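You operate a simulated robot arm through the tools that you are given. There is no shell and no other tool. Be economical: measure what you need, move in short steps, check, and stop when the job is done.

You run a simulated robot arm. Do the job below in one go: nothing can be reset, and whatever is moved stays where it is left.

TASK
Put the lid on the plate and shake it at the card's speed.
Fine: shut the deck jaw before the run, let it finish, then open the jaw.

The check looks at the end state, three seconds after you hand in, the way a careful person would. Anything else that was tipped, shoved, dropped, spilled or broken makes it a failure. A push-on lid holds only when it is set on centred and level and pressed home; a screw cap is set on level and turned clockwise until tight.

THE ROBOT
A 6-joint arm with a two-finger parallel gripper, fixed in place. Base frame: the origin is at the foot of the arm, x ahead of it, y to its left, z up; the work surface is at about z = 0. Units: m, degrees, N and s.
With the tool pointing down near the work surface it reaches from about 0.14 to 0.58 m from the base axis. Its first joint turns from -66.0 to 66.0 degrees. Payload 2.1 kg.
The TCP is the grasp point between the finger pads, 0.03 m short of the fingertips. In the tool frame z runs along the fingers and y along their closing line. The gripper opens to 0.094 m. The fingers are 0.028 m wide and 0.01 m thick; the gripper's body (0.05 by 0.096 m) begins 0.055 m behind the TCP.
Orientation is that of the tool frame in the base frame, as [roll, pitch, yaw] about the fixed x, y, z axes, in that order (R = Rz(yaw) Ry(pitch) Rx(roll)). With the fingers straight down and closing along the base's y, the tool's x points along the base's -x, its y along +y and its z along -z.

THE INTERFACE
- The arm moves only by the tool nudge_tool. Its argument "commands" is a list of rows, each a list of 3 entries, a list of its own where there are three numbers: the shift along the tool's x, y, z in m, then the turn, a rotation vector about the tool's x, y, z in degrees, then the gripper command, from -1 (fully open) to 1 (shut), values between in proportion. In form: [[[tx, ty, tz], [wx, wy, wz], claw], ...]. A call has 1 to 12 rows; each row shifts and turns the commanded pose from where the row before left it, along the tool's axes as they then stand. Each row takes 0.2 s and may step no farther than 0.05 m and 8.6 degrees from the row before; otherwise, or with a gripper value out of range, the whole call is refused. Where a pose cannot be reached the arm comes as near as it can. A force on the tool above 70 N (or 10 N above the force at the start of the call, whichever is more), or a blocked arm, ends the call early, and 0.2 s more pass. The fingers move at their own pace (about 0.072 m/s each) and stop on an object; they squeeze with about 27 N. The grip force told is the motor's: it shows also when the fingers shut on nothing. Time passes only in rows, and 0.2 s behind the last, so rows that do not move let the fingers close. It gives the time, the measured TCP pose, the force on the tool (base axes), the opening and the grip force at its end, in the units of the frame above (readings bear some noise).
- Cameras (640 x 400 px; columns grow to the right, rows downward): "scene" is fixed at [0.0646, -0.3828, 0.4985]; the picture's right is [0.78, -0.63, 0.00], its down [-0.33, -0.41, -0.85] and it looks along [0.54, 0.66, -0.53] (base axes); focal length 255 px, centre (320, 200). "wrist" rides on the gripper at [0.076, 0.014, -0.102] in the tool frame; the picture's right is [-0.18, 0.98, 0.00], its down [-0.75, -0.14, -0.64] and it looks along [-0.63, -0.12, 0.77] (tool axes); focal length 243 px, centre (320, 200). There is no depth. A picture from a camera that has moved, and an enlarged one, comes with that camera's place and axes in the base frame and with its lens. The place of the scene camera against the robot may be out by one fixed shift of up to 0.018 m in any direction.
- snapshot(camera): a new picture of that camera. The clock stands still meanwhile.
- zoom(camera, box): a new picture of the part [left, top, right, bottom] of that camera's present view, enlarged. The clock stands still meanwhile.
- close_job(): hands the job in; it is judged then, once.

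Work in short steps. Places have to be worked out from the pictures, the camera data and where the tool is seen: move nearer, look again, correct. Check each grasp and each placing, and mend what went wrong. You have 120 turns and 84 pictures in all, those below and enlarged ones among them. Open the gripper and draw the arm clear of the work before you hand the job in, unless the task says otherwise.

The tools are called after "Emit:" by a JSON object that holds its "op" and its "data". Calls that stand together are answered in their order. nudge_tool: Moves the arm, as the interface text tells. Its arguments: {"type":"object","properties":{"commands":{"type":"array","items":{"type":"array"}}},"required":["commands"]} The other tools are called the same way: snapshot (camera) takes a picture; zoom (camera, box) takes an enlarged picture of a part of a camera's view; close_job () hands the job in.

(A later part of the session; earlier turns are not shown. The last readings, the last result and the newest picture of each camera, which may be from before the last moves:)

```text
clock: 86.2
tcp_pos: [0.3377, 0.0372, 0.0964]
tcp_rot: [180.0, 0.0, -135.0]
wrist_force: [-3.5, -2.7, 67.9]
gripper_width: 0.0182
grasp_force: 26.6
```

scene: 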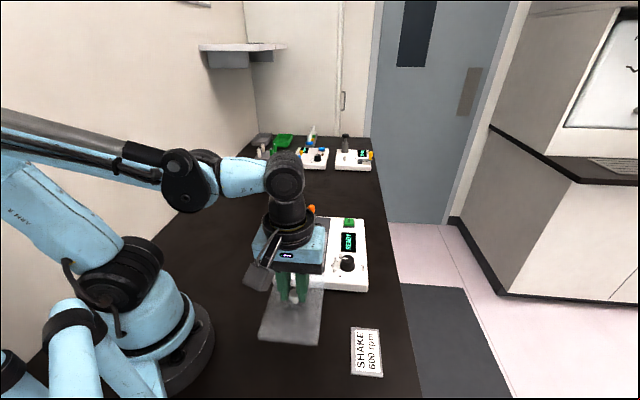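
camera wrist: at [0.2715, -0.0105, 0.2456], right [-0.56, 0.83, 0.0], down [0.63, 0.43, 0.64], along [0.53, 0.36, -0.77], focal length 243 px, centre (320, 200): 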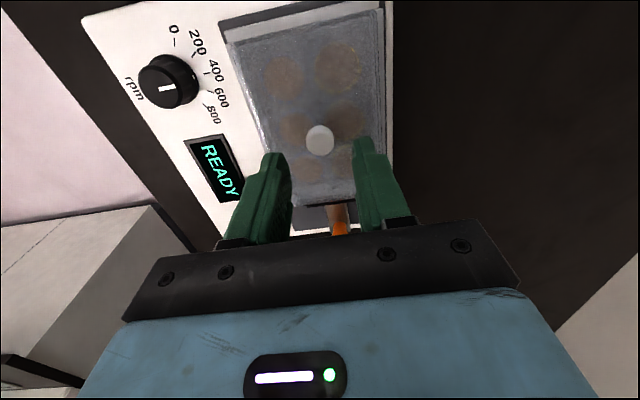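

Stiff again with a slight +x push. I relieve, shift +0.3 mm x, release so the lid can self-level, then press on the knob's centre from above.

Emit:
{"op": "nudge_tool", "data": {"commands": [[[0, 0, -0.0018], [0, 0, 0], 1], [[0.0003, 0, 0], [0, 0, 0], 1], [[0, 0, 0], [0, 0, 0], 0.5], [[0, 0, 0], [0, 0, 0], 0.15], [[0, 0, -0.02], [0, 0, 0], 0.15], [[0, 0, -0.016], [0, 0, 0], 0.15], [[0, 0, 0], [0, 0, 0], 1], [[0, 0, 0], [0, 0, 0], 1], [[0, 0, 0], [0, 0, 0], 1]]}}

Emit:
{"op": "zoom", "data": {"camera": "scene", "box": [276, 215, 356, 265]}}

Emit:
{"op": "zoom", "data": {"camera": "wrist", "box": [200, 0, 440, 150]}}

```text
clock: 88.2
tcp_pos: [0.3387, 0.0361, 0.1339]
tcp_rot: [180.0, -0.1, -135.0]
wrist_force: [0.7, -1.2, -0.1]
gripper_width: 0.0
grasp_force: 26.9
```

```text
8.00 times, centred on (316, 240) of scene
camera zoom: at [0.0646, -0.3828, 0.4985], right [0.78, -0.63, 0.0], down [-0.33, -0.41, -0.85], along [0.54, 0.66, -0.53], focal length 2039 px, centre (352, -120)
```

zoom: 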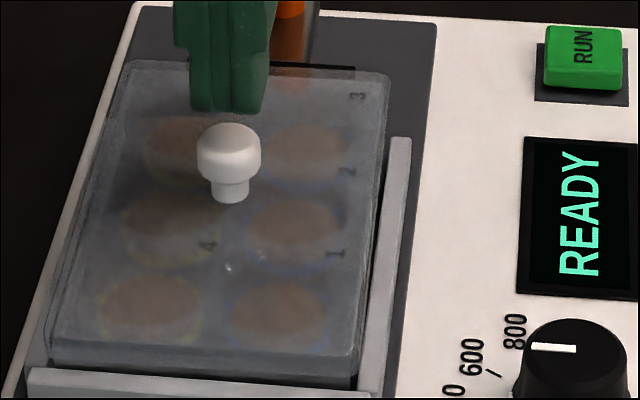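

```text
2.67 times, centred on (320, 75) of wrist
camera zoom: at [0.2742, -0.0093, 0.2375], right [-0.56, 0.83, 0.0], down [0.63, 0.43, 0.64], along [0.53, 0.36, -0.77], focal length 647 px, centre (320, 533)
```

zoom: 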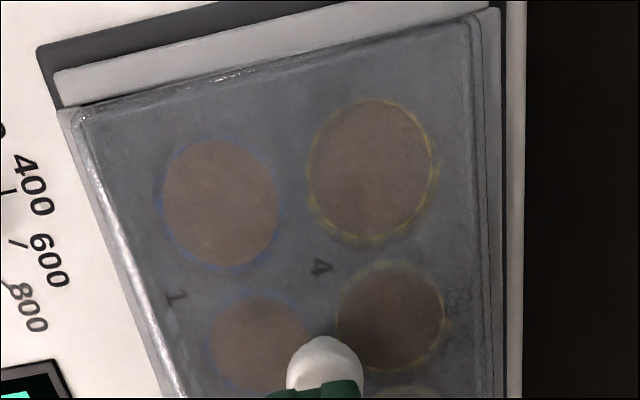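

With wells as reference: x overhang is right (1.9 mm) but lid is ~0.7 mm toward -y. That matches the earlier spot where it went on softly. I regrip, lift 3 mm, shift +0.6 mm y, and lower.

Emit:
{"op": "nudge_tool", "data": {"commands": [[[0, 0, 0], [0, 0, 0], 0.15], [[0, 0, 0], [0, 0, 0], 0.15], [[0, 0, 0.015], [0, 0, 0], 0.15], [[0, 0, 0.014], [0, 0, 0], 0.15], [[0, 0, 0], [0, 0, 0], 1], [[0, 0, 0], [0, 0, 0], 1], [[0, 0, 0], [0, 0, 0], 1], [[0, 0, -0.004], [0, 0, 0], 1], [[0, 0.0006, 0], [0, 0, 0], 1], [[0, 0, 0.003], [0, 0, 0], 1], [[0, 0, 0], [0, 0, 0], 1]]}}

Emit:
{"op": "nudge_tool", "data": {"commands": [[[0, 0, 0.0007], [0, 0, 0], 1], [[0, 0, 0], [0, 0, 0], 1]]}}

Emit:
{"op": "nudge_tool", "data": {"commands": [[[0, 0, 0.0007], [0, 0, 0], 1], [[0, 0, 0], [0, 0, 0], 1]]}}

Emit:
{"op": "nudge_tool", "data": {"commands": [[[0, 0, 0.0007], [0, 0, 0], 1], [[0, 0, 0], [0, 0, 0], 1]]}}

```text
clock: 90.6
tcp_pos: [0.3365, 0.0362, 0.1057]
tcp_rot: [-180.0, 0.0, -135.0]
wrist_force: [-0.2, 0.6, 0.6]
gripper_width: 0.0176
grasp_force: 26.7
```

```text
clock: 91.2
tcp_pos: [0.3362, 0.0358, 0.1043]
tcp_rot: [180.0, -0.2, -135.0]
wrist_force: [-0.8, 0.2, -0.6]
gripper_width: 0.0174
grasp_force: 26.5
```

```text
clock: 91.8
tcp_pos: [0.3374, 0.0371, 0.1047]
tcp_rot: [-179.9, -0.3, -135.0]
wrist_force: [0.0, 0.1, 2.3]
gripper_width: 0.0176
grasp_force: 26.8
```

```text
clock: 92.4
tcp_pos: [0.3373, 0.037, 0.1049]
tcp_rot: [-179.9, -0.2, -135.0]
wrist_force: [-2.7, -3.7, 12.3]
gripper_width: 0.0173
grasp_force: 27.0
```

Side force pushes toward +x (near edge riding up). I shift +0.4 mm x and re-read.

Emit:
{"op": "nudge_tool", "data": {"commands": [[[0.0004, 0, 0], [0, 0, 0], 1], [[0, 0, 0], [0, 0, 0], 1]]}}

Emit:
{"op": "nudge_tool", "data": {"commands": [[[0.0003, 0, 0], [0, 0, 0], 1], [[0, 0, 0], [0, 0, 0], 1]]}}

Emit:
{"op": "nudge_tool", "data": {"commands": [[[0, 0, 0.0006], [0, 0, 0], 1], [[0, 0, 0], [0, 0, 0], 1]]}}

Emit:
{"op": "nudge_tool", "data": {"commands": [[[0, 0, 0.0006], [0, 0, 0], 1], [[0, 0, 0], [0, 0, 0], 1]]}}

```text
clock: 93.0
tcp_pos: [0.3375, 0.0365, 0.1047]
tcp_rot: [-180.0, -0.1, -135.1]
wrist_force: [1.3, 0.6, 2.4]
gripper_width: 0.0173
grasp_force: 27.5
```

```text
clock: 93.6
tcp_pos: [0.3366, 0.0362, 0.1039]
tcp_rot: [-180.0, -0.2, -135.1]
wrist_force: [1.0, 1.3, 1.3]
gripper_width: 0.0173
grasp_force: 27.1
```

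```text
clock: 94.2
tcp_pos: [0.337, 0.0355, 0.1029]
tcp_rot: [-180.0, -0.2, -135.0]
wrist_force: [-0.7, 0.2, 11.8]
gripper_width: 0.0176
grasp_force: 26.6
```

```text
clock: 94.8
tcp_pos: [0.3358, 0.0343, 0.1028]
tcp_rot: [180.0, -0.1, -135.0]
wrist_force: [1.0, 1.5, 16.5]
gripper_width: 0.0174
grasp_force: 27.1
```

The lid settled into the valley (12→1.3 N). Now release and press from above with closed fingers.

Emit:
{"op": "nudge_tool", "data": {"commands": [[[0, 0, -0.0008], [0, 0, 0], 1], [[0, 0, 0], [0, 0, 0], 0.5], [[0, 0, 0], [0, 0, 0], 0.15], [[0, 0, -0.025], [0, 0, 0], 0.15], [[0, 0, 0], [0, 0, 0], 1], [[0, 0, 0], [0, 0, 0], 1], [[0, 0, 0], [0, 0, 0], 1], [[0, 0, 0.006], [0, 0, 0], 1], [[0, 0, 0.002], [0, 0, 0], 1], [[0, 0, 0], [0, 0, 0], 1]]}}

Emit:
{"op": "nudge_tool", "data": {"commands": [[[0, 0, 0.0012], [0, 0, 0], 1], [[0, 0, 0.0012], [0, 0, 0], 1], [[0, 0, 0], [0, 0, 0], 1]]}}

Emit:
{"op": "nudge_tool", "data": {"commands": [[[0, 0, 0.001], [0, 0, 0], 1], [[0, 0, 0], [0, 0, 0], 1]]}}

Emit:
{"op": "nudge_tool", "data": {"commands": [[[0, 0, 0.001], [0, 0, 0], 1], [[0, 0, 0], [0, 0, 0], 1]]}}

```text
clock: 97.0
tcp_pos: [0.3369, 0.0369, 0.1201]
tcp_rot: [-180.0, -0.1, -135.1]
wrist_force: [0.3, -0.2, 0.6]
gripper_width: 0.0001
grasp_force: 26.8
```

```text
clock: 97.8
tcp_pos: [0.338, 0.0362, 0.1178]
tcp_rot: [180.0, -0.2, -135.0]
wrist_force: [0.9, 1.0, 25.0]
gripper_width: 0.0
grasp_force: 27.0
```

```text
clock: 98.4
tcp_pos: [0.3368, 0.0352, 0.1163]
tcp_rot: [-180.0, -0.2, -135.0]
wrist_force: [-1.6, -1.5, 52.3]
gripper_width: 0.0
grasp_force: 27.0
```

```text
clock: 99.0
tcp_pos: [0.3372, 0.0371, 0.1182]
tcp_rot: [180.0, 0.0, -135.0]
wrist_force: [-1.6, -1.6, 68.7]
gripper_width: 0.0
grasp_force: 27.6
```

Emit:
{"op": "nudge_tool", "data": {"commands": [[[0, 0, -0.004], [0, 0, 0], 1], [[0, 0, -0.04], [0, 0, 0], 0.15], [[0, 0, -0.04], [0, 0, 0], 0.15], [[0, 0, -0.04], [0, 0, 0], 0.15], [[0, 0, -0.02], [0, 0, 0], 0.15], [[0, 0, 0], [0, 0, 0], 0.15]]}}

Emit:
{"op": "zoom", "data": {"camera": "wrist", "box": [240, 0, 400, 150]}}

Emit:
{"op": "zoom", "data": {"camera": "scene", "box": [276, 215, 356, 265]}}

```text
clock: 100.4
tcp_pos: [0.3397, 0.0379, 0.2626]
tcp_rot: [-180.0, -0.1, -135.0]
wrist_force: [0.4, -0.2, 0.5]
gripper_width: 0.0404
grasp_force: 0.1
```

```text
2.67 times, centred on (320, 75) of wrist
camera zoom: at [0.2745, -0.0078, 0.3655], right [-0.56, 0.83, 0.0], down [0.63, 0.43, 0.64], along [0.53, 0.36, -0.77], focal length 647 px, centre (320, 533)
```

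zoom: 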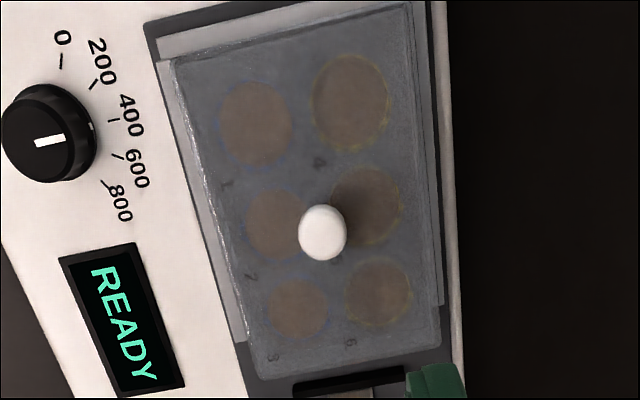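

```text
8.00 times, centred on (316, 240) of scene
camera zoom: at [0.0646, -0.3828, 0.4985], right [0.78, -0.63, 0.0], down [-0.33, -0.41, -0.85], along [0.54, 0.66, -0.53], focal length 2039 px, centre (352, -120)
```

zoom: 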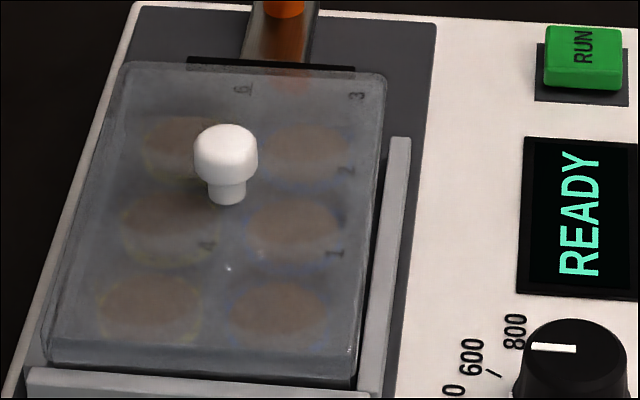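

By well references the lid is now centred (≤0.5 mm), level, and top ~2 mm above plate top. I do a delicate pull test with 0.3 mm steps.

Emit:
{"op": "nudge_tool", "data": {"commands": [[[0, 0, 0.04], [0, 0, 0], 0.15], [[0, 0, 0.04], [0, 0, 0], 0.15], [[0, 0, 0.04], [0, 0, 0], 0.15], [[0, 0, 0.02], [0, 0, 0], 0.15], [[0, 0, 0.017], [0, 0, 0], 0.15], [[0, 0, 0], [0, 0, 0], 1], [[0, 0, 0], [0, 0, 0], 1], [[0, 0, 0], [0, 0, 0], 1]]}}

Emit:
{"op": "nudge_tool", "data": {"commands": [[[0, 0, -0.0003], [0, 0, 0], 1]]}}

Emit:
{"op": "nudge_tool", "data": {"commands": [[[0, 0, -0.0003], [0, 0, 0], 1]]}}

```text
clock: 102.2
tcp_pos: [0.3352, 0.0387, 0.103]
tcp_rot: [-180.0, 0.0, -135.0]
wrist_force: [-0.3, -1.2, 0.0]
gripper_width: 0.0174
grasp_force: 26.9
```

```text
clock: 102.6
tcp_pos: [0.3354, 0.0372, 0.1044]
tcp_rot: [-180.0, -0.2, -135.0]
wrist_force: [0.7, 0.9, 3.4]
gripper_width: 0.0177
grasp_force: 26.8
```

```text
clock: 103.0
tcp_pos: [0.3359, 0.0361, 0.1046]
tcp_rot: [179.9, -0.2, -135.0]
wrist_force: [-0.2, -0.1, 0.0]
gripper_width: 0.0175
grasp_force: 27.2
```

Emit:
{"op": "nudge_tool", "data": {"commands": [[[0, 0, -0.0003], [0, 0, 0], 1]]}}

Emit:
{"op": "nudge_tool", "data": {"commands": [[[0, 0, -0.0003], [0, 0, 0], 1]]}}

Emit:
{"op": "nudge_tool", "data": {"commands": [[[0, 0, -0.0004], [0, 0, 0], 1]]}}

Emit:
{"op": "nudge_tool", "data": {"commands": [[[0, 0, -0.0005], [0, 0, 0], 1]]}}

Emit:
{"op": "nudge_tool", "data": {"commands": [[[0, -0.001, 0], [0, 0, 0], 1], [[0, 0, 0], [0, 0, 0], 1]]}}

```text
clock: 103.4
tcp_pos: [0.3362, 0.0366, 0.1044]
tcp_rot: [180.0, 0.0, -135.0]
wrist_force: [0.6, 0.0, 0.1]
gripper_width: 0.0176
grasp_force: 27.2
```

```text
clock: 103.8
tcp_pos: [0.3369, 0.0364, 0.105]
tcp_rot: [180.0, -0.1, -135.0]
wrist_force: [-0.2, -0.5, 1.0]
gripper_width: 0.0176
grasp_force: 27.2
```

```text
clock: 104.2
tcp_pos: [0.336, 0.0365, 0.1064]
tcp_rot: [180.0, -0.2, -135.1]
wrist_force: [0.0, 1.0, 0.9]
gripper_width: 0.0177
grasp_force: 27.3
```

```text
clock: 104.6
tcp_pos: [0.3365, 0.0367, 0.1049]
tcp_rot: [-180.0, -0.1, -135.0]
wrist_force: [-0.2, 0.1, 0.5]
gripper_width: 0.0175
grasp_force: 27.0
```

```text
clock: 105.2
tcp_pos: [0.3371, 0.0353, 0.1062]
tcp_rot: [-180.0, 0.0, -135.0]
wrist_force: [-0.5, -0.8, -0.1]
gripper_width: 0.0173
grasp_force: 27.0
```

Still free. The x direction showed a valley; I'll now map y: return, load lightly, and step y at fixed height.

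Emit:
{"op": "nudge_tool", "data": {"commands": [[[0, 0.001, 0], [0, 0, 0], 1], [[0, 0, 0.0015], [0, 0, 0], 1], [[0, 0, 0.001], [0, 0, 0], 1], [[0, 0, 0], [0, 0, 0], 1]]}}

Emit:
{"op": "nudge_tool", "data": {"commands": [[[0, 0.0004, 0], [0, 0, 0], 1], [[0, 0, 0], [0, 0, 0], 1]]}}

Emit:
{"op": "nudge_tool", "data": {"commands": [[[0, 0.0004, 0], [0, 0, 0], 1], [[0, 0, 0], [0, 0, 0], 1]]}}

Emit:
{"op": "nudge_tool", "data": {"commands": [[[0, 0.0004, 0], [0, 0, 0], 1], [[0, 0, 0], [0, 0, 0], 1]]}}

```text
clock: 106.2
tcp_pos: [0.3381, 0.0367, 0.1018]
tcp_rot: [-180.0, -0.2, -135.0]
wrist_force: [-1.8, -0.7, 16.8]
gripper_width: 0.0174
grasp_force: 27.1
```

```text
clock: 106.8
tcp_pos: [0.3357, 0.0363, 0.1019]
tcp_rot: [-180.0, -0.2, -135.1]
wrist_force: [1.9, 0.6, 10.0]
gripper_width: 0.0175
grasp_force: 27.1
```

```text
clock: 107.4
tcp_pos: [0.3356, 0.038, 0.1036]
tcp_rot: [-179.9, -0.2, -135.1]
wrist_force: [-0.3, -0.1, -0.1]
gripper_width: 0.0177
grasp_force: 27.2
```

```text
clock: 108.0
tcp_pos: [0.3355, 0.0381, 0.103]
tcp_rot: [-180.0, -0.1, -135.0]
wrist_force: [0.9, 0.0, 0.1]
gripper_width: 0.0173
grasp_force: 26.5
```

Moving +y made the force drop to zero — the lid sank. Press on at this y.

Emit:
{"op": "nudge_tool", "data": {"commands": [[[0, 0, 0.0007], [0, 0, 0], 1], [[0, 0, 0], [0, 0, 0], 1]]}}

Emit:
{"op": "nudge_tool", "data": {"commands": [[[0, 0, 0.0007], [0, 0, 0], 1], [[0, 0, 0], [0, 0, 0], 1]]}}

Emit:
{"op": "nudge_tool", "data": {"commands": [[[0, 0, 0.0007], [0, 0, 0], 1], [[0, 0, 0], [0, 0, 0], 1]]}}

Emit:
{"op": "nudge_tool", "data": {"commands": [[[0, 0, 0.0007], [0, 0, 0], 1], [[0, 0, 0], [0, 0, 0], 1]]}}

```text
clock: 108.6
tcp_pos: [0.3344, 0.0366, 0.1024]
tcp_rot: [179.9, -0.2, -135.0]
wrist_force: [-1.5, -0.5, 8.1]
gripper_width: 0.0173
grasp_force: 26.5
```

```text
clock: 109.2
tcp_pos: [0.3351, 0.0363, 0.1013]
tcp_rot: [179.9, -0.1, -135.0]
wrist_force: [-1.1, 0.0, 13.9]
gripper_width: 0.0173
grasp_force: 27.0
```

```text
clock: 109.8
tcp_pos: [0.3366, 0.0364, 0.1011]
tcp_rot: [-180.0, -0.1, -135.0]
wrist_force: [-0.7, -0.6, 14.2]
gripper_width: 0.0176
grasp_force: 27.0
```

```text
clock: 110.4
tcp_pos: [0.3347, 0.0357, 0.1005]
tcp_rot: [-180.0, -0.1, -135.1]
wrist_force: [1.2, 1.7, 13.8]
gripper_width: 0.0176
grasp_force: 27.2
```

I try a small spiral under this light load to let the lid find its seat, then read the force.

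Emit:
{"op": "nudge_tool", "data": {"commands": [[[0.0005, 0, 0], [0, 0, 0], 1], [[0, 0.0005, 0], [0, 0, 0], 1], [[-0.0005, 0, 0], [0, 0, 0], 1], [[-0.0005, 0, 0], [0, 0, 0], 1], [[0, -0.0005, 0], [0, 0, 0], 1], [[0, -0.0005, 0], [0, 0, 0], 1], [[0.0005, 0, 0], [0, 0, 0], 1], [[0.0005, 0, 0], [0, 0, 0], 1], [[-0.0005, 0.0005, 0], [0, 0, 0], 1], [[0, 0, 0], [0, 0, 0], 1]]}}

Emit:
{"op": "zoom", "data": {"camera": "wrist", "box": [200, 0, 420, 137]}}

Emit:
{"op": "zoom", "data": {"camera": "scene", "box": [276, 225, 340, 265]}}

```text
clock: 112.6
tcp_pos: [0.3333, 0.0395, 0.1015]
tcp_rot: [180.0, -0.1, -135.0]
wrist_force: [0.5, -0.4, 0.6]
gripper_width: 0.0172
grasp_force: 26.8
```

```text
2.91 times, centred on (310, 68) of wrist
camera zoom: at [0.2719, -0.0072, 0.2041], right [-0.56, 0.83, 0.0], down [0.63, 0.43, 0.64], along [0.53, 0.36, -0.77], focal length 706 px, centre (349, 582)
```

zoom: 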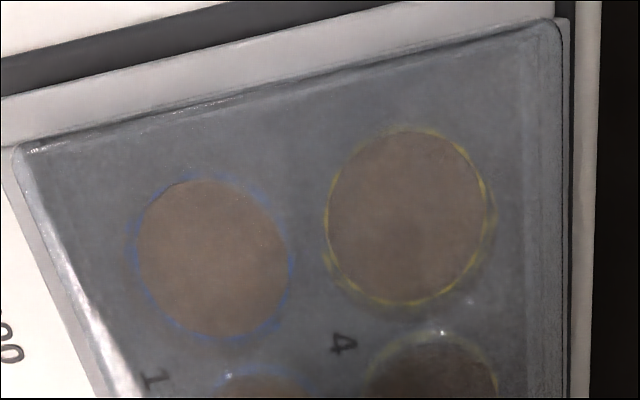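

```text
10.00 times, centred on (308, 245) of scene
camera zoom: at [0.0646, -0.3828, 0.4985], right [0.78, -0.63, 0.0], down [-0.33, -0.41, -0.85], along [0.54, 0.66, -0.53], focal length 2549 px, centre (440, -250)
```

zoom: 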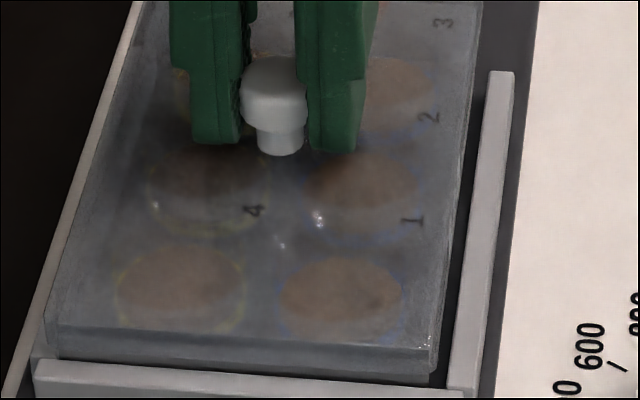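

Force dropped after the spiral and the labels look crisper. Press down again from here.

Emit:
{"op": "nudge_tool", "data": {"commands": [[[0, 0, 0.0007], [0, 0, 0], 1], [[0, 0, 0], [0, 0, 0], 1]]}}

Emit:
{"op": "nudge_tool", "data": {"commands": [[[0, 0, 0.0007], [0, 0, 0], 1], [[0, 0, 0], [0, 0, 0], 1]]}}

Emit:
{"op": "nudge_tool", "data": {"commands": [[[0, 0, 0.0007], [0, 0, 0], 1], [[0, 0, 0], [0, 0, 0], 1]]}}

Emit:
{"op": "nudge_tool", "data": {"commands": [[[0, 0, 0.0007], [0, 0, 0], 1], [[0, 0, 0], [0, 0, 0], 1]]}}

```text
clock: 113.2
tcp_pos: [0.3357, 0.0359, 0.1004]
tcp_rot: [-180.0, -0.2, -135.0]
wrist_force: [-1.7, -2.1, 7.7]
gripper_width: 0.0174
grasp_force: 27.2
```

```text
clock: 113.8
tcp_pos: [0.3354, 0.0377, 0.0995]
tcp_rot: [180.0, -0.2, -135.0]
wrist_force: [0.2, -0.9, 16.3]
gripper_width: 0.0174
grasp_force: 26.8
```

```text
clock: 114.4
tcp_pos: [0.3363, 0.0381, 0.0974]
tcp_rot: [179.9, -0.2, -135.0]
wrist_force: [1.7, 1.2, 13.4]
gripper_width: 0.0174
grasp_force: 27.2
```

```text
clock: 115.0
tcp_pos: [0.3354, 0.0378, 0.0975]
tcp_rot: [180.0, -0.2, -134.9]
wrist_force: [2.5, -0.2, 13.9]
gripper_width: 0.0173
grasp_force: 27.0
```

TCP is at 0.0975 without fingertips touching the lid, so the lid is lower than before. Another spiral with slight down-feed.

Emit:
{"op": "nudge_tool", "data": {"commands": [[[0.0004, 0, 0.0001], [0, 0, 0], 1], [[0, 0.0004, 0.0001], [0, 0, 0], 1], [[-0.0004, 0, 0.0001], [0, 0, 0], 1], [[-0.0004, 0, 0.0001], [0, 0, 0], 1], [[0, -0.0004, 0.0001], [0, 0, 0], 1], [[0, -0.0004, 0.0001], [0, 0, 0], 1], [[0.0004, 0, 0.0001], [0, 0, 0], 1], [[0.0004, 0, 0.0001], [0, 0, 0], 1], [[-0.0004, 0.0004, 0.0001], [0, 0, 0], 1], [[0, 0, 0], [0, 0, 0], 1]]}}

Emit:
{"op": "nudge_tool", "data": {"commands": [[[0, 0, 0.0007], [0, 0, 0], 1], [[0, 0, 0], [0, 0, 0], 1]]}}

Emit:
{"op": "nudge_tool", "data": {"commands": [[[0, 0, 0.0007], [0, 0, 0], 1], [[0, 0, 0], [0, 0, 0], 1]]}}

Emit:
{"op": "nudge_tool", "data": {"commands": [[[0, 0, 0.0007], [0, 0, 0], 1], [[0, 0, 0], [0, 0, 0], 1]]}}

```text
clock: 117.2
tcp_pos: [0.336, 0.0372, 0.0979]
tcp_rot: [179.9, -0.2, -134.9]
wrist_force: [1.0, 0.2, 41.4]
gripper_width: 0.0178
grasp_force: 27.1
```

```text
clock: 117.8
tcp_pos: [0.3368, 0.0377, 0.0975]
tcp_rot: [180.0, -0.2, -135.0]
wrist_force: [-3.8, -3.2, 59.4]
gripper_width: 0.0182
grasp_force: 27.6
```

```text
clock: 118.2
tcp_pos: [0.3374, 0.0375, 0.0972]
tcp_rot: [180.0, -0.3, -135.0]
wrist_force: [-1.7, -1.7, 27.7]
gripper_width: 0.0179
grasp_force: 27.5
stopped in row 1: the force on the tool passed its limit (the readings are from after the stop); the commanded pose is now the measured one
```

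```text
clock: 118.8
tcp_pos: [0.3359, 0.0369, 0.0958]
tcp_rot: [-179.9, -0.4, -135.0]
wrist_force: [-3.6, -2.0, 67.7]
gripper_width: 0.0183
grasp_force: 26.9
```

The reaction (+x push, slight pitch) hints the near edge is the proud one. I release and press directly on the near end of the lid with closed fingertips.

Emit:
{"op": "nudge_tool", "data": {"commands": [[[0, 0, -0.002], [0, 0, 0], 1], [[0, 0, 0], [0, 0, 0], 0.4], [[0, 0, 0], [0, 0, 0], 0.15], [[0, 0, -0.03], [0, 0, 0], 0.15], [[0, 0, 0], [0, 0, 0], 1], [[0.025, 0, 0], [0, 0, 0], 1], [[0.03, 0, 0], [0, 0, 0], 1], [[0, 0, 0.015], [0, 0, 0], 1], [[0, 0, 0.01], [0, 0, 0], 1], [[0, 0, 0], [0, 0, 0], 1]]}}

Emit:
{"op": "nudge_tool", "data": {"commands": [[[0, 0, 0.0015], [0, 0, 0], 1], [[0, 0, 0.0015], [0, 0, 0], 1], [[0, 0, 0], [0, 0, 0], 1]]}}

Emit:
{"op": "nudge_tool", "data": {"commands": [[[0, 0, 0.001], [0, 0, 0], 1], [[0, 0, 0], [0, 0, 0], 1]]}}

Emit:
{"op": "nudge_tool", "data": {"commands": [[[0, 0, 0.001], [0, 0, 0], 1], [[0, 0, 0], [0, 0, 0], 1]]}}

```text
clock: 121.0
tcp_pos: [0.2966, -0.0021, 0.1025]
tcp_rot: [-180.0, -0.3, -135.0]
wrist_force: [-0.7, -0.4, 1.0]
gripper_width: 0.0003
grasp_force: 26.9
```

```text
clock: 121.8
tcp_pos: [0.2967, -0.002, 0.1003]
tcp_rot: [179.9, -0.2, -135.1]
wrist_force: [0.2, 0.5, -0.4]
gripper_width: 0.0002
grasp_force: 26.8
```

```text
clock: 122.4
tcp_pos: [0.297, -0.0015, 0.0987]
tcp_rot: [179.9, -0.2, -135.0]
wrist_force: [0.0, -0.8, 0.5]
gripper_width: 0.0
grasp_force: 26.9
```

```text
clock: 123.0
tcp_pos: [0.2965, -0.0011, 0.0977]
tcp_rot: [-180.0, -0.2, -135.0]
wrist_force: [0.3, 0.8, 4.0]
gripper_width: 0.0002
grasp_force: 26.3
```

Contact with the near end at TCP 0.0975 (lid top ≈0.0675). Press.

Emit:
{"op": "nudge_tool", "data": {"commands": [[[0, 0, 0.001], [0, 0, 0], 1], [[0, 0, 0], [0, 0, 0], 1]]}}

Emit:
{"op": "nudge_tool", "data": {"commands": [[[0, 0, 0.001], [0, 0, 0], 1], [[0, 0, 0], [0, 0, 0], 1]]}}

Emit:
{"op": "nudge_tool", "data": {"commands": [[[0, 0, 0.0007], [0, 0, 0], 1], [[0, 0, 0], [0, 0, 0], 1]]}}

Emit:
{"op": "zoom", "data": {"camera": "scene", "box": [276, 215, 356, 265]}}

```text
clock: 123.6
tcp_pos: [0.2966, -0.002, 0.0981]
tcp_rot: [180.0, -0.4, -135.0]
wrist_force: [-2.0, -0.5, 22.0]
gripper_width: 0.0002
grasp_force: 27.2
```

```text
clock: 124.2
tcp_pos: [0.2977, -0.0035, 0.0971]
tcp_rot: [-180.0, -0.3, -135.1]
wrist_force: [-4.8, -4.5, 56.3]
gripper_width: 0.0001
grasp_force: 26.7
```

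```text
clock: 124.7
tcp_pos: [0.2986, -0.0012, 0.0977]
tcp_rot: [-180.0, -0.4, -135.1]
wrist_force: [-2.1, -1.9, 31.1]
gripper_width: 0.0
grasp_force: 27.0
stopped in row 2: the force on the tool passed its limit (the readings are from after the stop); the commanded pose is now the measured one
```

```text
8.00 times, centred on (316, 240) of scene
camera zoom: at [0.0645, -0.3828, 0.4985], right [0.78, -0.63, 0.0], down [-0.33, -0.41, -0.85], along [0.54, 0.66, -0.53], focal length 2039 px, centre (352, -120)
```

zoom: 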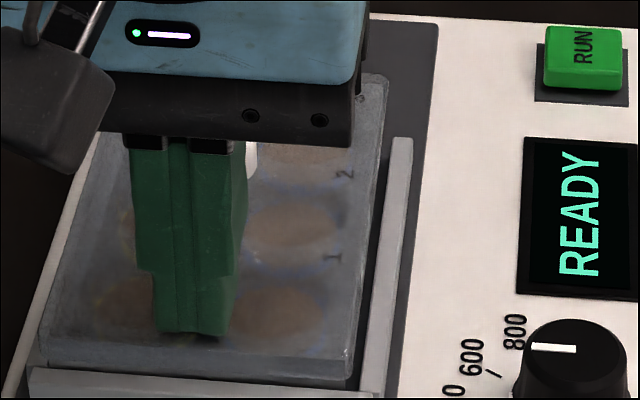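

The near end is solid at z≈0.067. Now probe/press the far end similarly.

Emit:
{"op": "nudge_tool", "data": {"commands": [[[0, 0, -0.01], [0, 0, 0], 1], [[0, 0, -0.025], [0, 0, 0], 1], [[-0.035, 0, 0], [0, 0, 0], 1], [[-0.035, 0, 0], [0, 0, 0], 1], [[-0.037, 0, 0], [0, 0, 0], 1], [[0, 0, 0.015], [0, 0, 0], 1], [[0, 0, 0.015], [0, 0, 0], 1], [[0, 0, 0.002], [0, 0, 0], 1], [[0, 0, 0], [0, 0, 0], 1]]}}

Emit:
{"op": "nudge_tool", "data": {"commands": [[[0, 0, 0.0015], [0, 0, 0], 1], [[0, 0, 0], [0, 0, 0], 1]]}}

Emit:
{"op": "nudge_tool", "data": {"commands": [[[0, 0, 0.001], [0, 0, 0], 1], [[0, 0, 0], [0, 0, 0], 1]]}}

Emit:
{"op": "nudge_tool", "data": {"commands": [[[0, 0, 0.001], [0, 0, 0], 1], [[0, 0, 0], [0, 0, 0], 1]]}}

```text
clock: 126.7
tcp_pos: [0.3739, 0.074, 0.098]
tcp_rot: [180.0, -0.3, -135.1]
wrist_force: [1.0, 0.2, -0.5]
gripper_width: 0.0
grasp_force: 26.9
```

```text
clock: 127.3
tcp_pos: [0.3737, 0.0741, 0.0965]
tcp_rot: [179.9, -0.1, -135.1]
wrist_force: [1.2, 0.8, 17.8]
gripper_width: 0.0
grasp_force: 26.5
```

```text
clock: 127.9
tcp_pos: [0.374, 0.0733, 0.0963]
tcp_rot: [-180.0, -0.1, -135.1]
wrist_force: [2.0, 2.4, 42.8]
gripper_width: 0.0001
grasp_force: 26.7
```

```text
clock: 128.5
tcp_pos: [0.3747, 0.074, 0.097]
tcp_rot: [-180.0, -0.3, -135.1]
wrist_force: [0.0, 1.4, 62.7]
gripper_width: 0.0001
grasp_force: 26.8
```

Both ends are at the same height (lid level at ≈0.067) and solid. I test engagement: grip the knob and nudge sideways without lifting.

Emit:
{"op": "nudge_tool", "data": {"commands": [[[0, 0, -0.01], [0, 0, 0], 1], [[0, 0, -0.025], [0, 0, 0], 1], [[0.026, 0, 0], [0, 0, 0], 0.15], [[0.026, 0, 0], [0, 0, 0], 0.15], [[0, 0, 0.015], [0, 0, 0], 0.15], [[0, 0, 0.014], [0, 0, 0], 0.15], [[0, 0, 0], [0, 0, 0], 1], [[0, 0, 0], [0, 0, 0], 1], [[0, 0, 0], [0, 0, 0], 1]]}}

Emit:
{"op": "nudge_tool", "data": {"commands": [[[0, 0.0008, 0], [0, 0, 0], 1], [[0, 0, 0], [0, 0, 0], 1]]}}

Emit:
{"op": "nudge_tool", "data": {"commands": [[[0, -0.0008, -0.0008], [0, 0, 0], 1], [[0, 0, 0], [0, 0, 0], 1]]}}

```text
clock: 130.5
tcp_pos: [0.3356, 0.0368, 0.1027]
tcp_rot: [-179.9, -0.3, -135.1]
wrist_force: [0.1, 0.0, 0.2]
gripper_width: 0.0175
grasp_force: 27.2
```

```text
clock: 131.1
tcp_pos: [0.3361, 0.0391, 0.1026]
tcp_rot: [179.9, -0.3, -135.1]
wrist_force: [1.0, 0.1, 9.0]
gripper_width: 0.0176
grasp_force: 27.3
```

```text
clock: 131.7
tcp_pos: [0.3366, 0.037, 0.1017]
tcp_rot: [180.0, -0.4, -135.1]
wrist_force: [0.5, 0.1, -0.1]
gripper_width: 0.0175
grasp_force: 26.3
```

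There are slopes in both x and y, so the skirt's chamfer is partly engaged; yaw may be the remaining misfit. I load lightly and test small yaw turns.

Emit:
{"op": "nudge_tool", "data": {"commands": [[[0, 0, 0.0008], [0, 0, 0], 1], [[0, 0, 0.0004], [0, 0, 0], 1], [[0, 0, 0], [0, 0, 0], 1]]}}

Emit:
{"op": "nudge_tool", "data": {"commands": [[[0, 0, 0], [0, 0, 0.4], 1], [[0, 0, 0], [0, 0, 0], 1]]}}

Emit:
{"op": "nudge_tool", "data": {"commands": [[[0, 0, 0], [0, 0, 0.4], 1], [[0, 0, 0], [0, 0, 0], 1]]}}

Emit:
{"op": "nudge_tool", "data": {"commands": [[[0, 0, 0], [0, 0, -1.2], 1], [[0, 0, 0], [0, 0, 0], 1]]}}

Emit:
{"op": "nudge_tool", "data": {"commands": [[[0, 0, 0], [0, 0, -0.4], 1], [[0, 0, 0], [0, 0, 0], 1]]}}

```text
clock: 132.5
tcp_pos: [0.3369, 0.0374, 0.1013]
tcp_rot: [-180.0, -0.3, -135.0]
wrist_force: [-0.9, -0.4, 15.4]
gripper_width: 0.0173
grasp_force: 26.7
```

```text
clock: 133.1
tcp_pos: [0.3358, 0.0369, 0.1013]
tcp_rot: [-179.9, -0.4, -135.5]
wrist_force: [-1.1, -1.2, 7.5]
gripper_width: 0.0175
grasp_force: 27.2
```

```text
clock: 133.7
tcp_pos: [0.3367, 0.0361, 0.1012]
tcp_rot: [-179.9, -0.4, -135.9]
wrist_force: [0.7, 0.0, -0.4]
gripper_width: 0.0173
grasp_force: 27.3
```

```text
clock: 134.3
tcp_pos: [0.337, 0.0356, 0.1018]
tcp_rot: [-179.9, -0.2, -134.7]
wrist_force: [0.0, 0.6, 0.1]
gripper_width: 0.0173
grasp_force: 27.3
```

```text
clock: 134.9
tcp_pos: [0.3376, 0.0369, 0.1008]
tcp_rot: [-180.0, -0.2, -134.2]
wrist_force: [0.1, 0.5, 9.9]
gripper_width: 0.0174
grasp_force: 27.1
```

At -0.8° it rides up; positive yaw relaxes. I set yaw to about +0.5° and press.

Emit:
{"op": "nudge_tool", "data": {"commands": [[[0, 0, -0.0006], [0, 0, 1.3], 1], [[0, 0, 0.0006], [0, 0, 0], 1], [[0, 0, 0], [0, 0, 0], 1]]}}

Emit:
{"op": "nudge_tool", "data": {"commands": [[[0, 0, 0.0006], [0, 0, 0], 1], [[0, 0, 0], [0, 0, 0], 1]]}}

Emit:
{"op": "nudge_tool", "data": {"commands": [[[0, 0, 0.0006], [0, 0, 0], 1], [[0, 0, 0], [0, 0, 0], 1]]}}

Emit:
{"op": "nudge_tool", "data": {"commands": [[[0, 0, 0.0006], [0, 0, 0], 1], [[0, 0, 0], [0, 0, 0], 1]]}}

Emit:
{"op": "nudge_tool", "data": {"commands": [[[0, 0, 0.0006], [0, 0, 0], 1], [[0, 0, 0], [0, 0, 0], 1]]}}

Emit:
{"op": "nudge_tool", "data": {"commands": [[[0, 0, 0.0006], [0, 0, 0], 1], [[0, 0, 0], [0, 0, 0], 1]]}}

```text
clock: 135.7
tcp_pos: [0.3364, 0.0355, 0.1018]
tcp_rot: [-180.0, -0.3, -135.6]
wrist_force: [1.3, 1.0, 6.6]
gripper_width: 0.0179
grasp_force: 27.4
```

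```text
clock: 136.3
tcp_pos: [0.3368, 0.0351, 0.1004]
tcp_rot: [-180.0, -0.3, -135.5]
wrist_force: [-0.2, -0.8, 14.1]
gripper_width: 0.0175
grasp_force: 26.7
```

```text
clock: 136.9
tcp_pos: [0.3373, 0.0385, 0.0993]
tcp_rot: [-179.9, -0.3, -135.5]
wrist_force: [-0.8, -0.4, 13.3]
gripper_width: 0.0176
grasp_force: 26.5
```

```text
clock: 137.5
tcp_pos: [0.3357, 0.0371, 0.0985]
tcp_rot: [180.0, -0.3, -135.5]
wrist_force: [0.2, 1.4, 5.6]
gripper_width: 0.0173
grasp_force: 26.7
```

```text
clock: 138.1
tcp_pos: [0.3362, 0.038, 0.0991]
tcp_rot: [-180.0, -0.3, -135.6]
wrist_force: [0.1, 0.2, 5.7]
gripper_width: 0.0173
grasp_force: 27.7
```

```text
clock: 138.7
tcp_pos: [0.3356, 0.0366, 0.098]
tcp_rot: [179.9, -0.2, -135.6]
wrist_force: [0.3, -1.1, 6.1]
gripper_width: 0.0177
grasp_force: 27.9
```

Resistance fell to a steady ~6 N while descending: the lid is sliding on. Continue.

Emit:
{"op": "nudge_tool", "data": {"commands": [[[0, 0, 0.0006], [0, 0, 0], 1], [[0, 0, 0], [0, 0, 0], 1]]}}

Emit:
{"op": "nudge_tool", "data": {"commands": [[[0, 0, 0.0006], [0, 0, 0], 1], [[0, 0, 0], [0, 0, 0], 1]]}}

Emit:
{"op": "nudge_tool", "data": {"commands": [[[0, 0, 0.0006], [0, 0, 0], 1], [[0, 0, 0], [0, 0, 0], 1]]}}

Emit:
{"op": "nudge_tool", "data": {"commands": [[[0, 0, 0.0006], [0, 0, 0], 1], [[0, 0, 0], [0, 0, 0], 1]]}}

Emit:
{"op": "nudge_tool", "data": {"commands": [[[0, 0, 0.0006], [0, 0, 0], 1], [[0, 0, 0], [0, 0, 0], 1]]}}

```text
clock: 139.3
tcp_pos: [0.3365, 0.0368, 0.0979]
tcp_rot: [180.0, -0.3, -135.6]
wrist_force: [-1.3, -1.3, 19.3]
gripper_width: 0.0177
grasp_force: 27.5
```

```text
clock: 139.9
tcp_pos: [0.3374, 0.0364, 0.0973]
tcp_rot: [-179.9, -0.2, -135.6]
wrist_force: [-1.4, -0.3, 31.0]
gripper_width: 0.0181
grasp_force: 27.0
```

```text
clock: 140.5
tcp_pos: [0.3363, 0.0372, 0.0966]
tcp_rot: [180.0, -0.3, -135.6]
wrist_force: [-0.9, -0.8, 47.7]
gripper_width: 0.0182
grasp_force: 26.6
```

```text
clock: 141.1
tcp_pos: [0.3377, 0.0368, 0.0973]
tcp_rot: [180.0, -0.3, -135.6]
wrist_force: [-3.2, -2.0, 63.2]
gripper_width: 0.0183
grasp_force: 27.3
```

```text
clock: 141.6
tcp_pos: [0.337, 0.0366, 0.0976]
tcp_rot: [179.9, -0.3, -135.6]
wrist_force: [-1.8, -1.5, 27.1]
gripper_width: 0.0183
grasp_force: 26.9
stopped in row 2: the force on the tool passed its limit (the readings are from after the stop); the commanded pose is now the measured one
```

I release and take a strongly enlarged view of the near-end corner to see whether the skirt really overlaps the plate.

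Emit:
{"op": "nudge_tool", "data": {"commands": [[[0, 0, -0.001], [0, 0, 0], 1], [[0, 0, 0], [0, 0, 0], 0.4], [[0, 0, 0], [0, 0, 0], 0.15], [[0, 0, -0.03], [0, 0, 0], 0.15], [[0, 0, -0.03], [0, 0, 0], 0.15], [[0, 0, -0.03], [0, 0, 0], 0.15], [[0, 0, 0], [0, 0, 0], 0.15]]}}

Emit:
{"op": "zoom", "data": {"camera": "scene", "box": [304, 245, 332, 265]}}

```text
clock: 143.2
tcp_pos: [0.3368, 0.0368, 0.1873]
tcp_rot: [180.0, -0.3, -135.6]
wrist_force: [-0.3, -0.2, 0.6]
gripper_width: 0.0401
grasp_force: 0.1
```

```text
16.00 times, centred on (318, 255) of scene
camera zoom: at [0.0646, -0.3828, 0.4985], right [0.78, -0.63, 0.0], down [-0.33, -0.41, -0.85], along [0.54, 0.66, -0.53], focal length 4079 px, centre (352, -680)
```

zoom: 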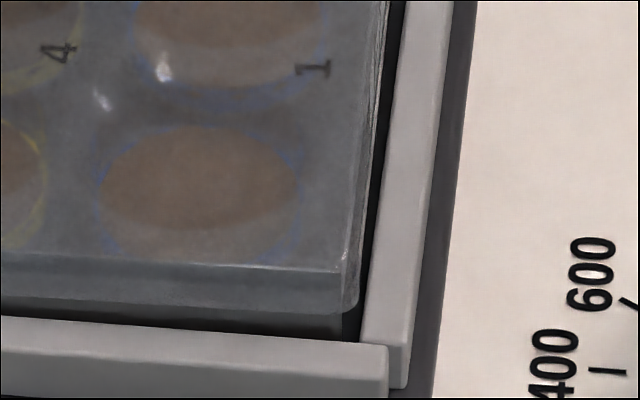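

The near corner clearly shows the skirt overlapping the plate (lid top ~2 mm above plate top): it is on. Check the far-right corner likewise.

Emit:
{"op": "zoom", "data": {"camera": "scene", "box": [300, 215, 332, 235]}}

```text
16.00 times, centred on (316, 225) of scene
camera zoom: at [0.0646, -0.3828, 0.4985], right [0.78, -0.63, 0.0], down [-0.33, -0.41, -0.85], along [0.54, 0.66, -0.53], focal length 4079 px, centre (384, -200)
```

zoom: 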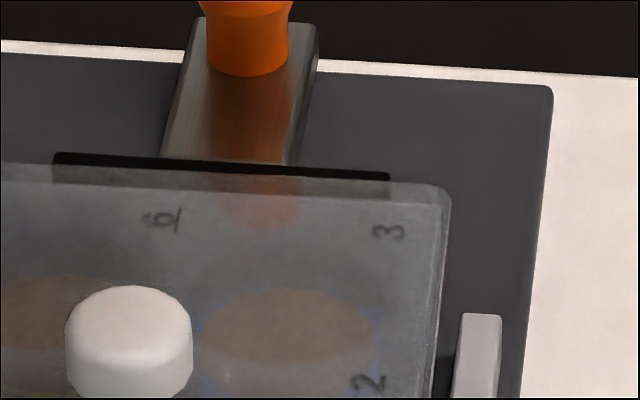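

Far end matches (≈2.5 mm above plate top): lid is level and on. I give one final press on the knob's top, then leave it alone.

Emit:
{"op": "nudge_tool", "data": {"commands": [[[0, 0, 0.02], [0, 0, 0], 1], [[0, 0, 0.02], [0, 0, 0], 1], [[0, 0, 0.02], [0, 0, 0], 1], [[0, 0, 0.006], [0, 0, 0], 1], [[0, 0, 0.002], [0, 0, 0], 1], [[0, 0, 0.001], [0, 0, 0], 1], [[0, 0, 0], [0, 0, 0], 1]]}}

Emit:
{"op": "nudge_tool", "data": {"commands": [[[0, 0, 0.001], [0, 0, 0], 1], [[0, 0, 0], [0, 0, 0], 1]]}}

Emit:
{"op": "nudge_tool", "data": {"commands": [[[0, 0, 0.001], [0, 0, 0], 1], [[0, 0, 0], [0, 0, 0], 1]]}}

Emit:
{"op": "nudge_tool", "data": {"commands": [[[0, 0, 0.0008], [0, 0, 0], 1], [[0, 0, 0], [0, 0, 0], 1]]}}

```text
clock: 144.8
tcp_pos: [0.3384, 0.0367, 0.1182]
tcp_rot: [-180.0, -0.4, -135.6]
wrist_force: [-1.0, -1.3, 12.5]
gripper_width: 0.0
grasp_force: 26.9
```

```text
clock: 145.4
tcp_pos: [0.3386, 0.0369, 0.1175]
tcp_rot: [-180.0, -0.3, -135.6]
wrist_force: [-3.9, -5.1, 43.3]
gripper_width: 0.0
grasp_force: 27.5
```

```text
clock: 145.9
tcp_pos: [0.3373, 0.0366, 0.1175]
tcp_rot: [179.9, -0.4, -135.5]
wrist_force: [-1.3, -1.0, 28.2]
gripper_width: 0.0
grasp_force: 26.9
stopped in row 2: the force on the tool passed its limit (the readings are from after the stop); the commanded pose is now the measured one
```

```text
clock: 146.5
tcp_pos: [0.3393, 0.0357, 0.1186]
tcp_rot: [180.0, -0.4, -135.7]
wrist_force: [-1.8, -1.4, 28.6]
gripper_width: 0.0001
grasp_force: 26.9
stopped in row 2: the force on the tool passed its limit (the readings are from after the stop); the commanded pose is now the measured one
```

Done pressing. Now the jaw: rise and move over the lever for a look.

Emit:
{"op": "nudge_tool", "data": {"commands": [[[0, 0, -0.01], [0, 0, 0], 1], [[0, 0, -0.04], [0, 0, 0], 0.15], [[0, 0, -0.04], [0, 0, 0], 0.15], [[-0.05, 0, 0], [0, 0, 0], 0.15], [[-0.05, 0, 0], [0, 0, 0], 0.15], [[0, 0, 0], [0, 0, 0], 0.15]]}}

Emit:
{"op": "snapshot", "data": {"camera": "wrist"}}

```text
clock: 147.9
tcp_pos: [0.4099, 0.1072, 0.2071]
tcp_rot: [-179.9, -0.4, -135.7]
wrist_force: [0.5, 0.2, 0.3]
gripper_width: 0.0399
grasp_force: 0.0
```

```text
9 pictures are left
camera wrist: at [0.3453, 0.0638, 0.3114], right [-0.56, 0.83, 0.0], down [0.64, 0.43, 0.64], along [0.53, 0.35, -0.77], focal length 243 px, centre (320, 200)
```

wrist: 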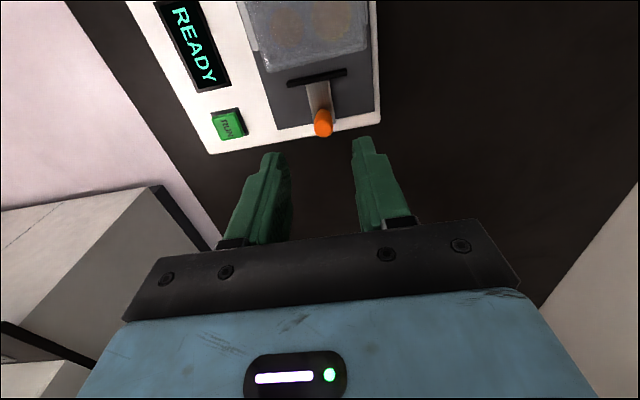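

Handle top is about (0.4185, 0.115, 0.094). I square the tool, move over it and descend with fingers either side, stopping at TCP z≈0.10.

Emit:
{"op": "nudge_tool", "data": {"commands": [[[0, 0, 0], [0, -0.3, -0.6], -0.28], [[-0.0116, -0.0004, 0], [0, 0, 0], -0.28], [[0, 0, 0.035], [0, 0, 0], -0.28], [[0, 0, 0.035], [0, 0, 0], -0.28], [[0, 0, 0.02], [0, 0, 0], -0.28], [[0, 0, 0.017], [0, 0, 0], -0.28], [[0, 0, 0], [0, 0, 0], -0.28]]}}

Emit:
{"op": "zoom", "data": {"camera": "scene", "box": [270, 180, 366, 240]}}

```text
clock: 149.5
tcp_pos: [0.4169, 0.1158, 0.0985]
tcp_rot: [-180.0, -0.2, -135.0]
wrist_force: [0.0, 1.0, 0.5]
gripper_width: 0.0603
grasp_force: 0.1
```

```text
6.67 times, centred on (318, 210) of scene
camera zoom: at [0.0646, -0.3828, 0.4985], right [0.78, -0.63, 0.0], down [-0.33, -0.41, -0.85], along [0.54, 0.66, -0.53], focal length 1699 px, centre (333, 133)
```

zoom: 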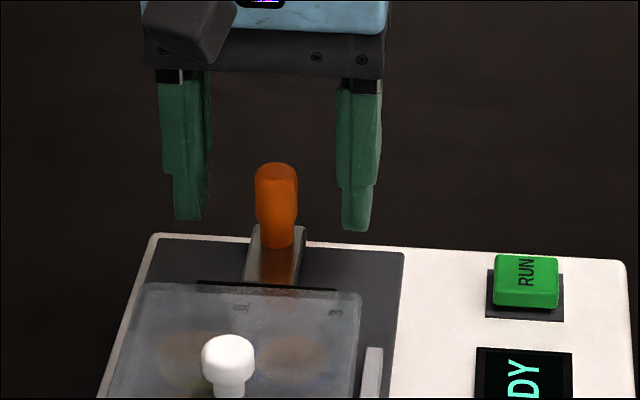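

Handle is between the fingers. Close on it and slide toward the plate (+x tool), reading force.

Emit:
{"op": "nudge_tool", "data": {"commands": [[[0, 0, 0.004], [0, 0, 0], -0.28], [[0, 0, 0], [0, 0, 0], 1], [[0, 0, 0], [0, 0, 0], 1], [[0, 0, 0], [0, 0, 0], 1], [[0, 0, 0], [0, 0, 0], 1]]}}

Emit:
{"op": "nudge_tool", "data": {"commands": [[[0.002, 0, 0], [0, 0, 0], 1], [[0.002, 0, 0], [0, 0, 0], 1], [[0, 0, 0], [0, 0, 0], 1]]}}

Emit:
{"op": "nudge_tool", "data": {"commands": [[[0.002, 0, 0], [0, 0, 0], 1], [[0, 0, 0], [0, 0, 0], 1]]}}

```text
clock: 150.7
tcp_pos: [0.419, 0.1153, 0.0948]
tcp_rot: [179.9, -0.1, -135.0]
wrist_force: [-0.5, 0.0, 0.1]
gripper_width: 0.0181
grasp_force: 26.8
```

```text
clock: 151.5
tcp_pos: [0.4168, 0.1136, 0.0941]
tcp_rot: [-180.0, 0.0, -135.0]
wrist_force: [0.6, 2.4, -0.2]
gripper_width: 0.018
grasp_force: 27.3
```

```text
clock: 152.1
tcp_pos: [0.4149, 0.1096, 0.0958]
tcp_rot: [-179.9, -0.3, -135.1]
wrist_force: [-3.9, -3.4, 0.5]
gripper_width: 0.0182
grasp_force: 27.2
```

It slides; a slight pull forward now (over-centre feel). Continue.

Emit:
{"op": "nudge_tool", "data": {"commands": [[[0.002, 0, 0], [0, 0, 0], 1], [[0, 0, 0], [0, 0, 0], 1]]}}

Emit:
{"op": "nudge_tool", "data": {"commands": [[[0.002, 0, 0], [0, 0, 0], 1], [[0, 0, 0], [0, 0, 0], 1]]}}

Emit:
{"op": "nudge_tool", "data": {"commands": [[[0.001, 0, 0], [0, 0, 0], 1], [[0, 0, 0], [0, 0, 0], 1]]}}

```text
clock: 152.7
tcp_pos: [0.4138, 0.1097, 0.0946]
tcp_rot: [179.9, -0.2, -135.0]
wrist_force: [-4.3, -4.7, 0.2]
gripper_width: 0.0179
grasp_force: 27.0
```

```text
clock: 153.3
tcp_pos: [0.4125, 0.108, 0.0946]
tcp_rot: [-180.0, -0.1, -135.0]
wrist_force: [-5.3, -4.0, 0.0]
gripper_width: 0.018
grasp_force: 26.7
```

```text
clock: 153.9
tcp_pos: [0.4123, 0.1067, 0.0953]
tcp_rot: [179.9, -0.1, -135.0]
wrist_force: [-4.1, -4.4, -0.1]
gripper_width: 0.0178
grasp_force: 26.8
```

A steady ~6 N spring pulls it shut. Continue until it stops.

Emit:
{"op": "nudge_tool", "data": {"commands": [[[0.002, 0, 0], [0, 0, 0], 1], [[0, 0, 0], [0, 0, 0], 1]]}}

Emit:
{"op": "nudge_tool", "data": {"commands": [[[0.002, 0, 0], [0, 0, 0], 1], [[0, 0, 0], [0, 0, 0], 1]]}}

Emit:
{"op": "zoom", "data": {"camera": "scene", "box": [270, 190, 366, 250]}}

```text
clock: 154.5
tcp_pos: [0.4102, 0.105, 0.0957]
tcp_rot: [-180.0, -0.2, -135.0]
wrist_force: [-4.2, -4.3, -0.2]
gripper_width: 0.018
grasp_force: 26.9
```

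```text
clock: 155.1
tcp_pos: [0.409, 0.1046, 0.0954]
tcp_rot: [180.0, -0.2, -135.2]
wrist_force: [-3.1, -4.2, -0.2]
gripper_width: 0.0178
grasp_force: 27.1
```

```text
6.67 times, centred on (318, 220) of scene
camera zoom: at [0.0647, -0.3828, 0.4985], right [0.78, -0.63, 0.0], down [-0.33, -0.41, -0.85], along [0.54, 0.66, -0.53], focal length 1699 px, centre (333, 67)
```

zoom: 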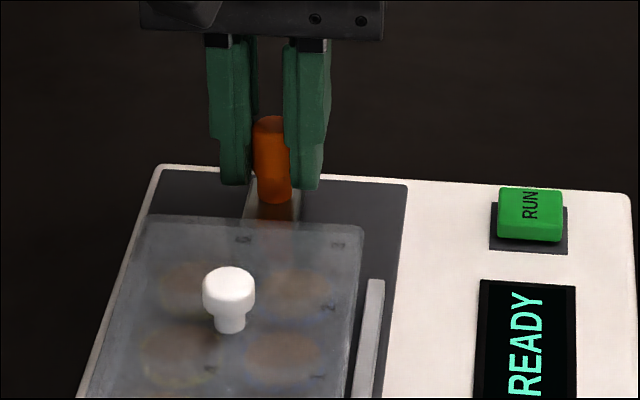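

Jaw bar has moved ~13 mm; continue in 2 mm steps until it stops on the plate.

Emit:
{"op": "nudge_tool", "data": {"commands": [[[0.002, 0, 0], [0, 0, 0], 1], [[0, 0, 0], [0, 0, 0], 1]]}}

Emit:
{"op": "nudge_tool", "data": {"commands": [[[0.002, 0, 0], [0, 0, 0], 1], [[0, 0, 0], [0, 0, 0], 1]]}}

Emit:
{"op": "nudge_tool", "data": {"commands": [[[0.002, 0, 0], [0, 0, 0], 1], [[0, 0, 0], [0, 0, 0], 1]]}}

```text
clock: 155.7
tcp_pos: [0.4069, 0.1026, 0.0951]
tcp_rot: [-180.0, -0.1, -135.0]
wrist_force: [-3.2, -4.7, -0.5]
gripper_width: 0.0178
grasp_force: 26.8
```

```text
clock: 156.3
tcp_pos: [0.4056, 0.1017, 0.0964]
tcp_rot: [-180.0, 0.1, -134.9]
wrist_force: [7.7, 7.1, 1.1]
gripper_width: 0.018
grasp_force: 27.3
```

```text
clock: 156.9
tcp_pos: [0.4048, 0.0997, 0.0956]
tcp_rot: [-180.0, -0.2, -134.9]
wrist_force: [7.8, 10.9, -0.6]
gripper_width: 0.0179
grasp_force: 26.7
```

The stop is reached: jaw is shut on the plate. I relieve, release the handle, rise, and go over the dial (≈(0.376, -0.073)), whose pointer currently reads 400.

Emit:
{"op": "nudge_tool", "data": {"commands": [[[-0.001, 0, 0], [0, 0, 0], 1], [[0, 0, 0], [0, 0, 0], 0.4], [[0, 0, 0], [0, 0, 0], 0], [[0, 0, -0.03], [0, 0, 0], 0], [[0, 0, -0.03], [0, 0, 0], 0], [[0, 0, -0.03], [0, 0, 0], 0], [[0.0357, -0.02545, 0], [0, 0, 0], 0], [[0.0357, -0.02545, 0], [0, 0, 0], 0], [[0.0357, -0.02545, 0], [0, 0, 0], 0], [[0.0357, -0.02545, 0], [0, 0, 0], 0], [[0, 0, 0.03], [0, 0, 0], -0.1], [[0, 0, 0], [0, 0, 0], -0.1]]}}

Emit:
{"op": "snapshot", "data": {"camera": "wrist"}}

```text
clock: 159.5
tcp_pos: [0.3723, -0.0708, 0.1568]
tcp_rot: [179.9, -0.1, -135.0]
wrist_force: [0.0, -0.1, 0.3]
gripper_width: 0.0516
grasp_force: 0.1
```

```text
6 pictures are left
camera wrist: at [0.3084, -0.1161, 0.2604], right [-0.56, 0.83, 0.0], down [0.63, 0.43, 0.64], along [0.53, 0.36, -0.77], focal length 243 px, centre (320, 200)
```

wrist: 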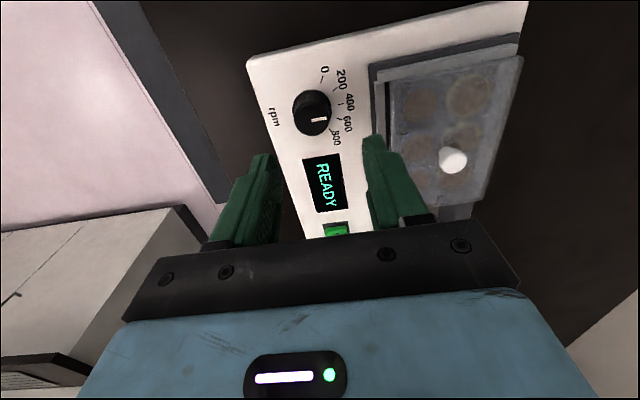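

Dial is 4 mm +x, 6 mm -y off. I centre over it and descend around it.

Emit:
{"op": "nudge_tool", "data": {"commands": [[[0.004, -0.006, 0], [0, 0, 0], -0.1], [[0, 0, 0.025], [0, 0, 0], -0.1], [[0, 0, 0.025], [0, 0, 0], -0.1], [[0, 0, 0.012], [0, 0, 0], -0.1], [[0, 0, 0.005], [0, 0, 0], -0.1], [[0, 0, 0], [0, 0, 0], -0.1]]}}

Emit:
{"op": "zoom", "data": {"camera": "scene", "box": [310, 220, 390, 270]}}

```text
clock: 160.9
tcp_pos: [0.3769, -0.0797, 0.0891]
tcp_rot: [180.0, -0.1, -135.1]
wrist_force: [0.4, -0.2, -0.3]
gripper_width: 0.0519
grasp_force: 0.0
```

```text
8.00 times, centred on (350, 245) of scene
camera zoom: at [0.0646, -0.3828, 0.4985], right [0.78, -0.63, 0.0], down [-0.33, -0.41, -0.85], along [0.54, 0.66, -0.53], focal length 2039 px, centre (80, -160)
```

zoom: 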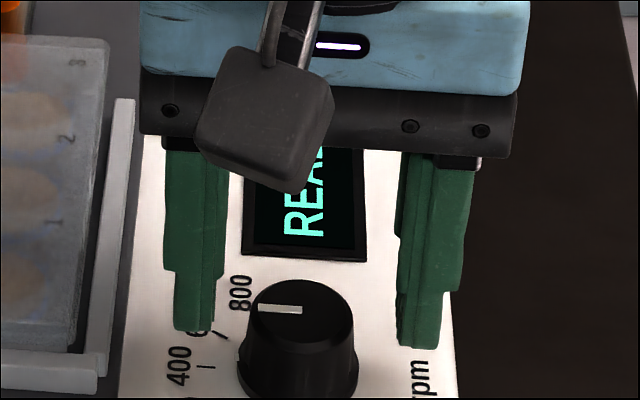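

Dial sits between the fingers; tips are about level with its top (~0.06). I go 7 mm lower and close.

Emit:
{"op": "nudge_tool", "data": {"commands": [[[0, 0, 0.004], [0, 0, 0], -0.1], [[0, 0, 0.003], [0, 0, 0], -0.1], [[0, 0, 0], [0, 0, 0], 0.3], [[0, 0, 0], [0, 0, 0], 1], [[0, 0, 0], [0, 0, 0], 1], [[0, 0, 0], [0, 0, 0], 1]]}}

```text
clock: 162.3
tcp_pos: [0.3757, -0.0779, 0.0806]
tcp_rot: [179.9, 0.0, -135.0]
wrist_force: [-8.4, 5.5, -0.1]
gripper_width: 0.0316
grasp_force: 27.1
```

Gripped (31.6 mm) but a 10 N side load toward +y; I shift +y to relieve it.

Emit:
{"op": "nudge_tool", "data": {"commands": [[[0, 0.0006, 0], [0, 0, 0], 1], [[0, 0, 0], [0, 0, 0], 1]]}}

Emit:
{"op": "nudge_tool", "data": {"commands": [[[0, 0.0005, 0], [0, 0, 0], 1], [[0, 0, 0], [0, 0, 0], 1]]}}

```text
clock: 162.9
tcp_pos: [0.3769, -0.0778, 0.081]
tcp_rot: [-180.0, -0.2, -135.0]
wrist_force: [-9.8, 3.2, 12.7]
gripper_width: 0.0318
grasp_force: 27.1
```

```text
clock: 163.5
tcp_pos: [0.3766, -0.0782, 0.0821]
tcp_rot: [-180.0, -0.2, -135.0]
wrist_force: [-8.4, -2.5, 4.2]
gripper_width: 0.0317
grasp_force: 26.8
```

Emit:
{"op": "nudge_tool", "data": {"commands": [[[0.0006, 0.0004, 0], [0, 0, 0], 1], [[0, 0, 0], [0, 0, 0], 1]]}}

Emit:
{"op": "nudge_tool", "data": {"commands": [[[0, 0, 0], [0, 0, 7.5], 1], [[0, 0, 0], [0, 0, 7.5], 1], [[0, 0, 0], [0, 0, 0], 1]]}}

```text
clock: 164.1
tcp_pos: [0.3762, -0.0784, 0.0821]
tcp_rot: [-179.8, -0.2, -135.0]
wrist_force: [3.6, -2.0, 0.3]
gripper_width: 0.0314
grasp_force: 26.7
```

```text
clock: 164.9
tcp_pos: [0.3754, -0.0772, 0.082]
tcp_rot: [180.0, -0.1, -150.0]
wrist_force: [3.4, 4.4, -0.4]
gripper_width: 0.0315
grasp_force: 26.5
```

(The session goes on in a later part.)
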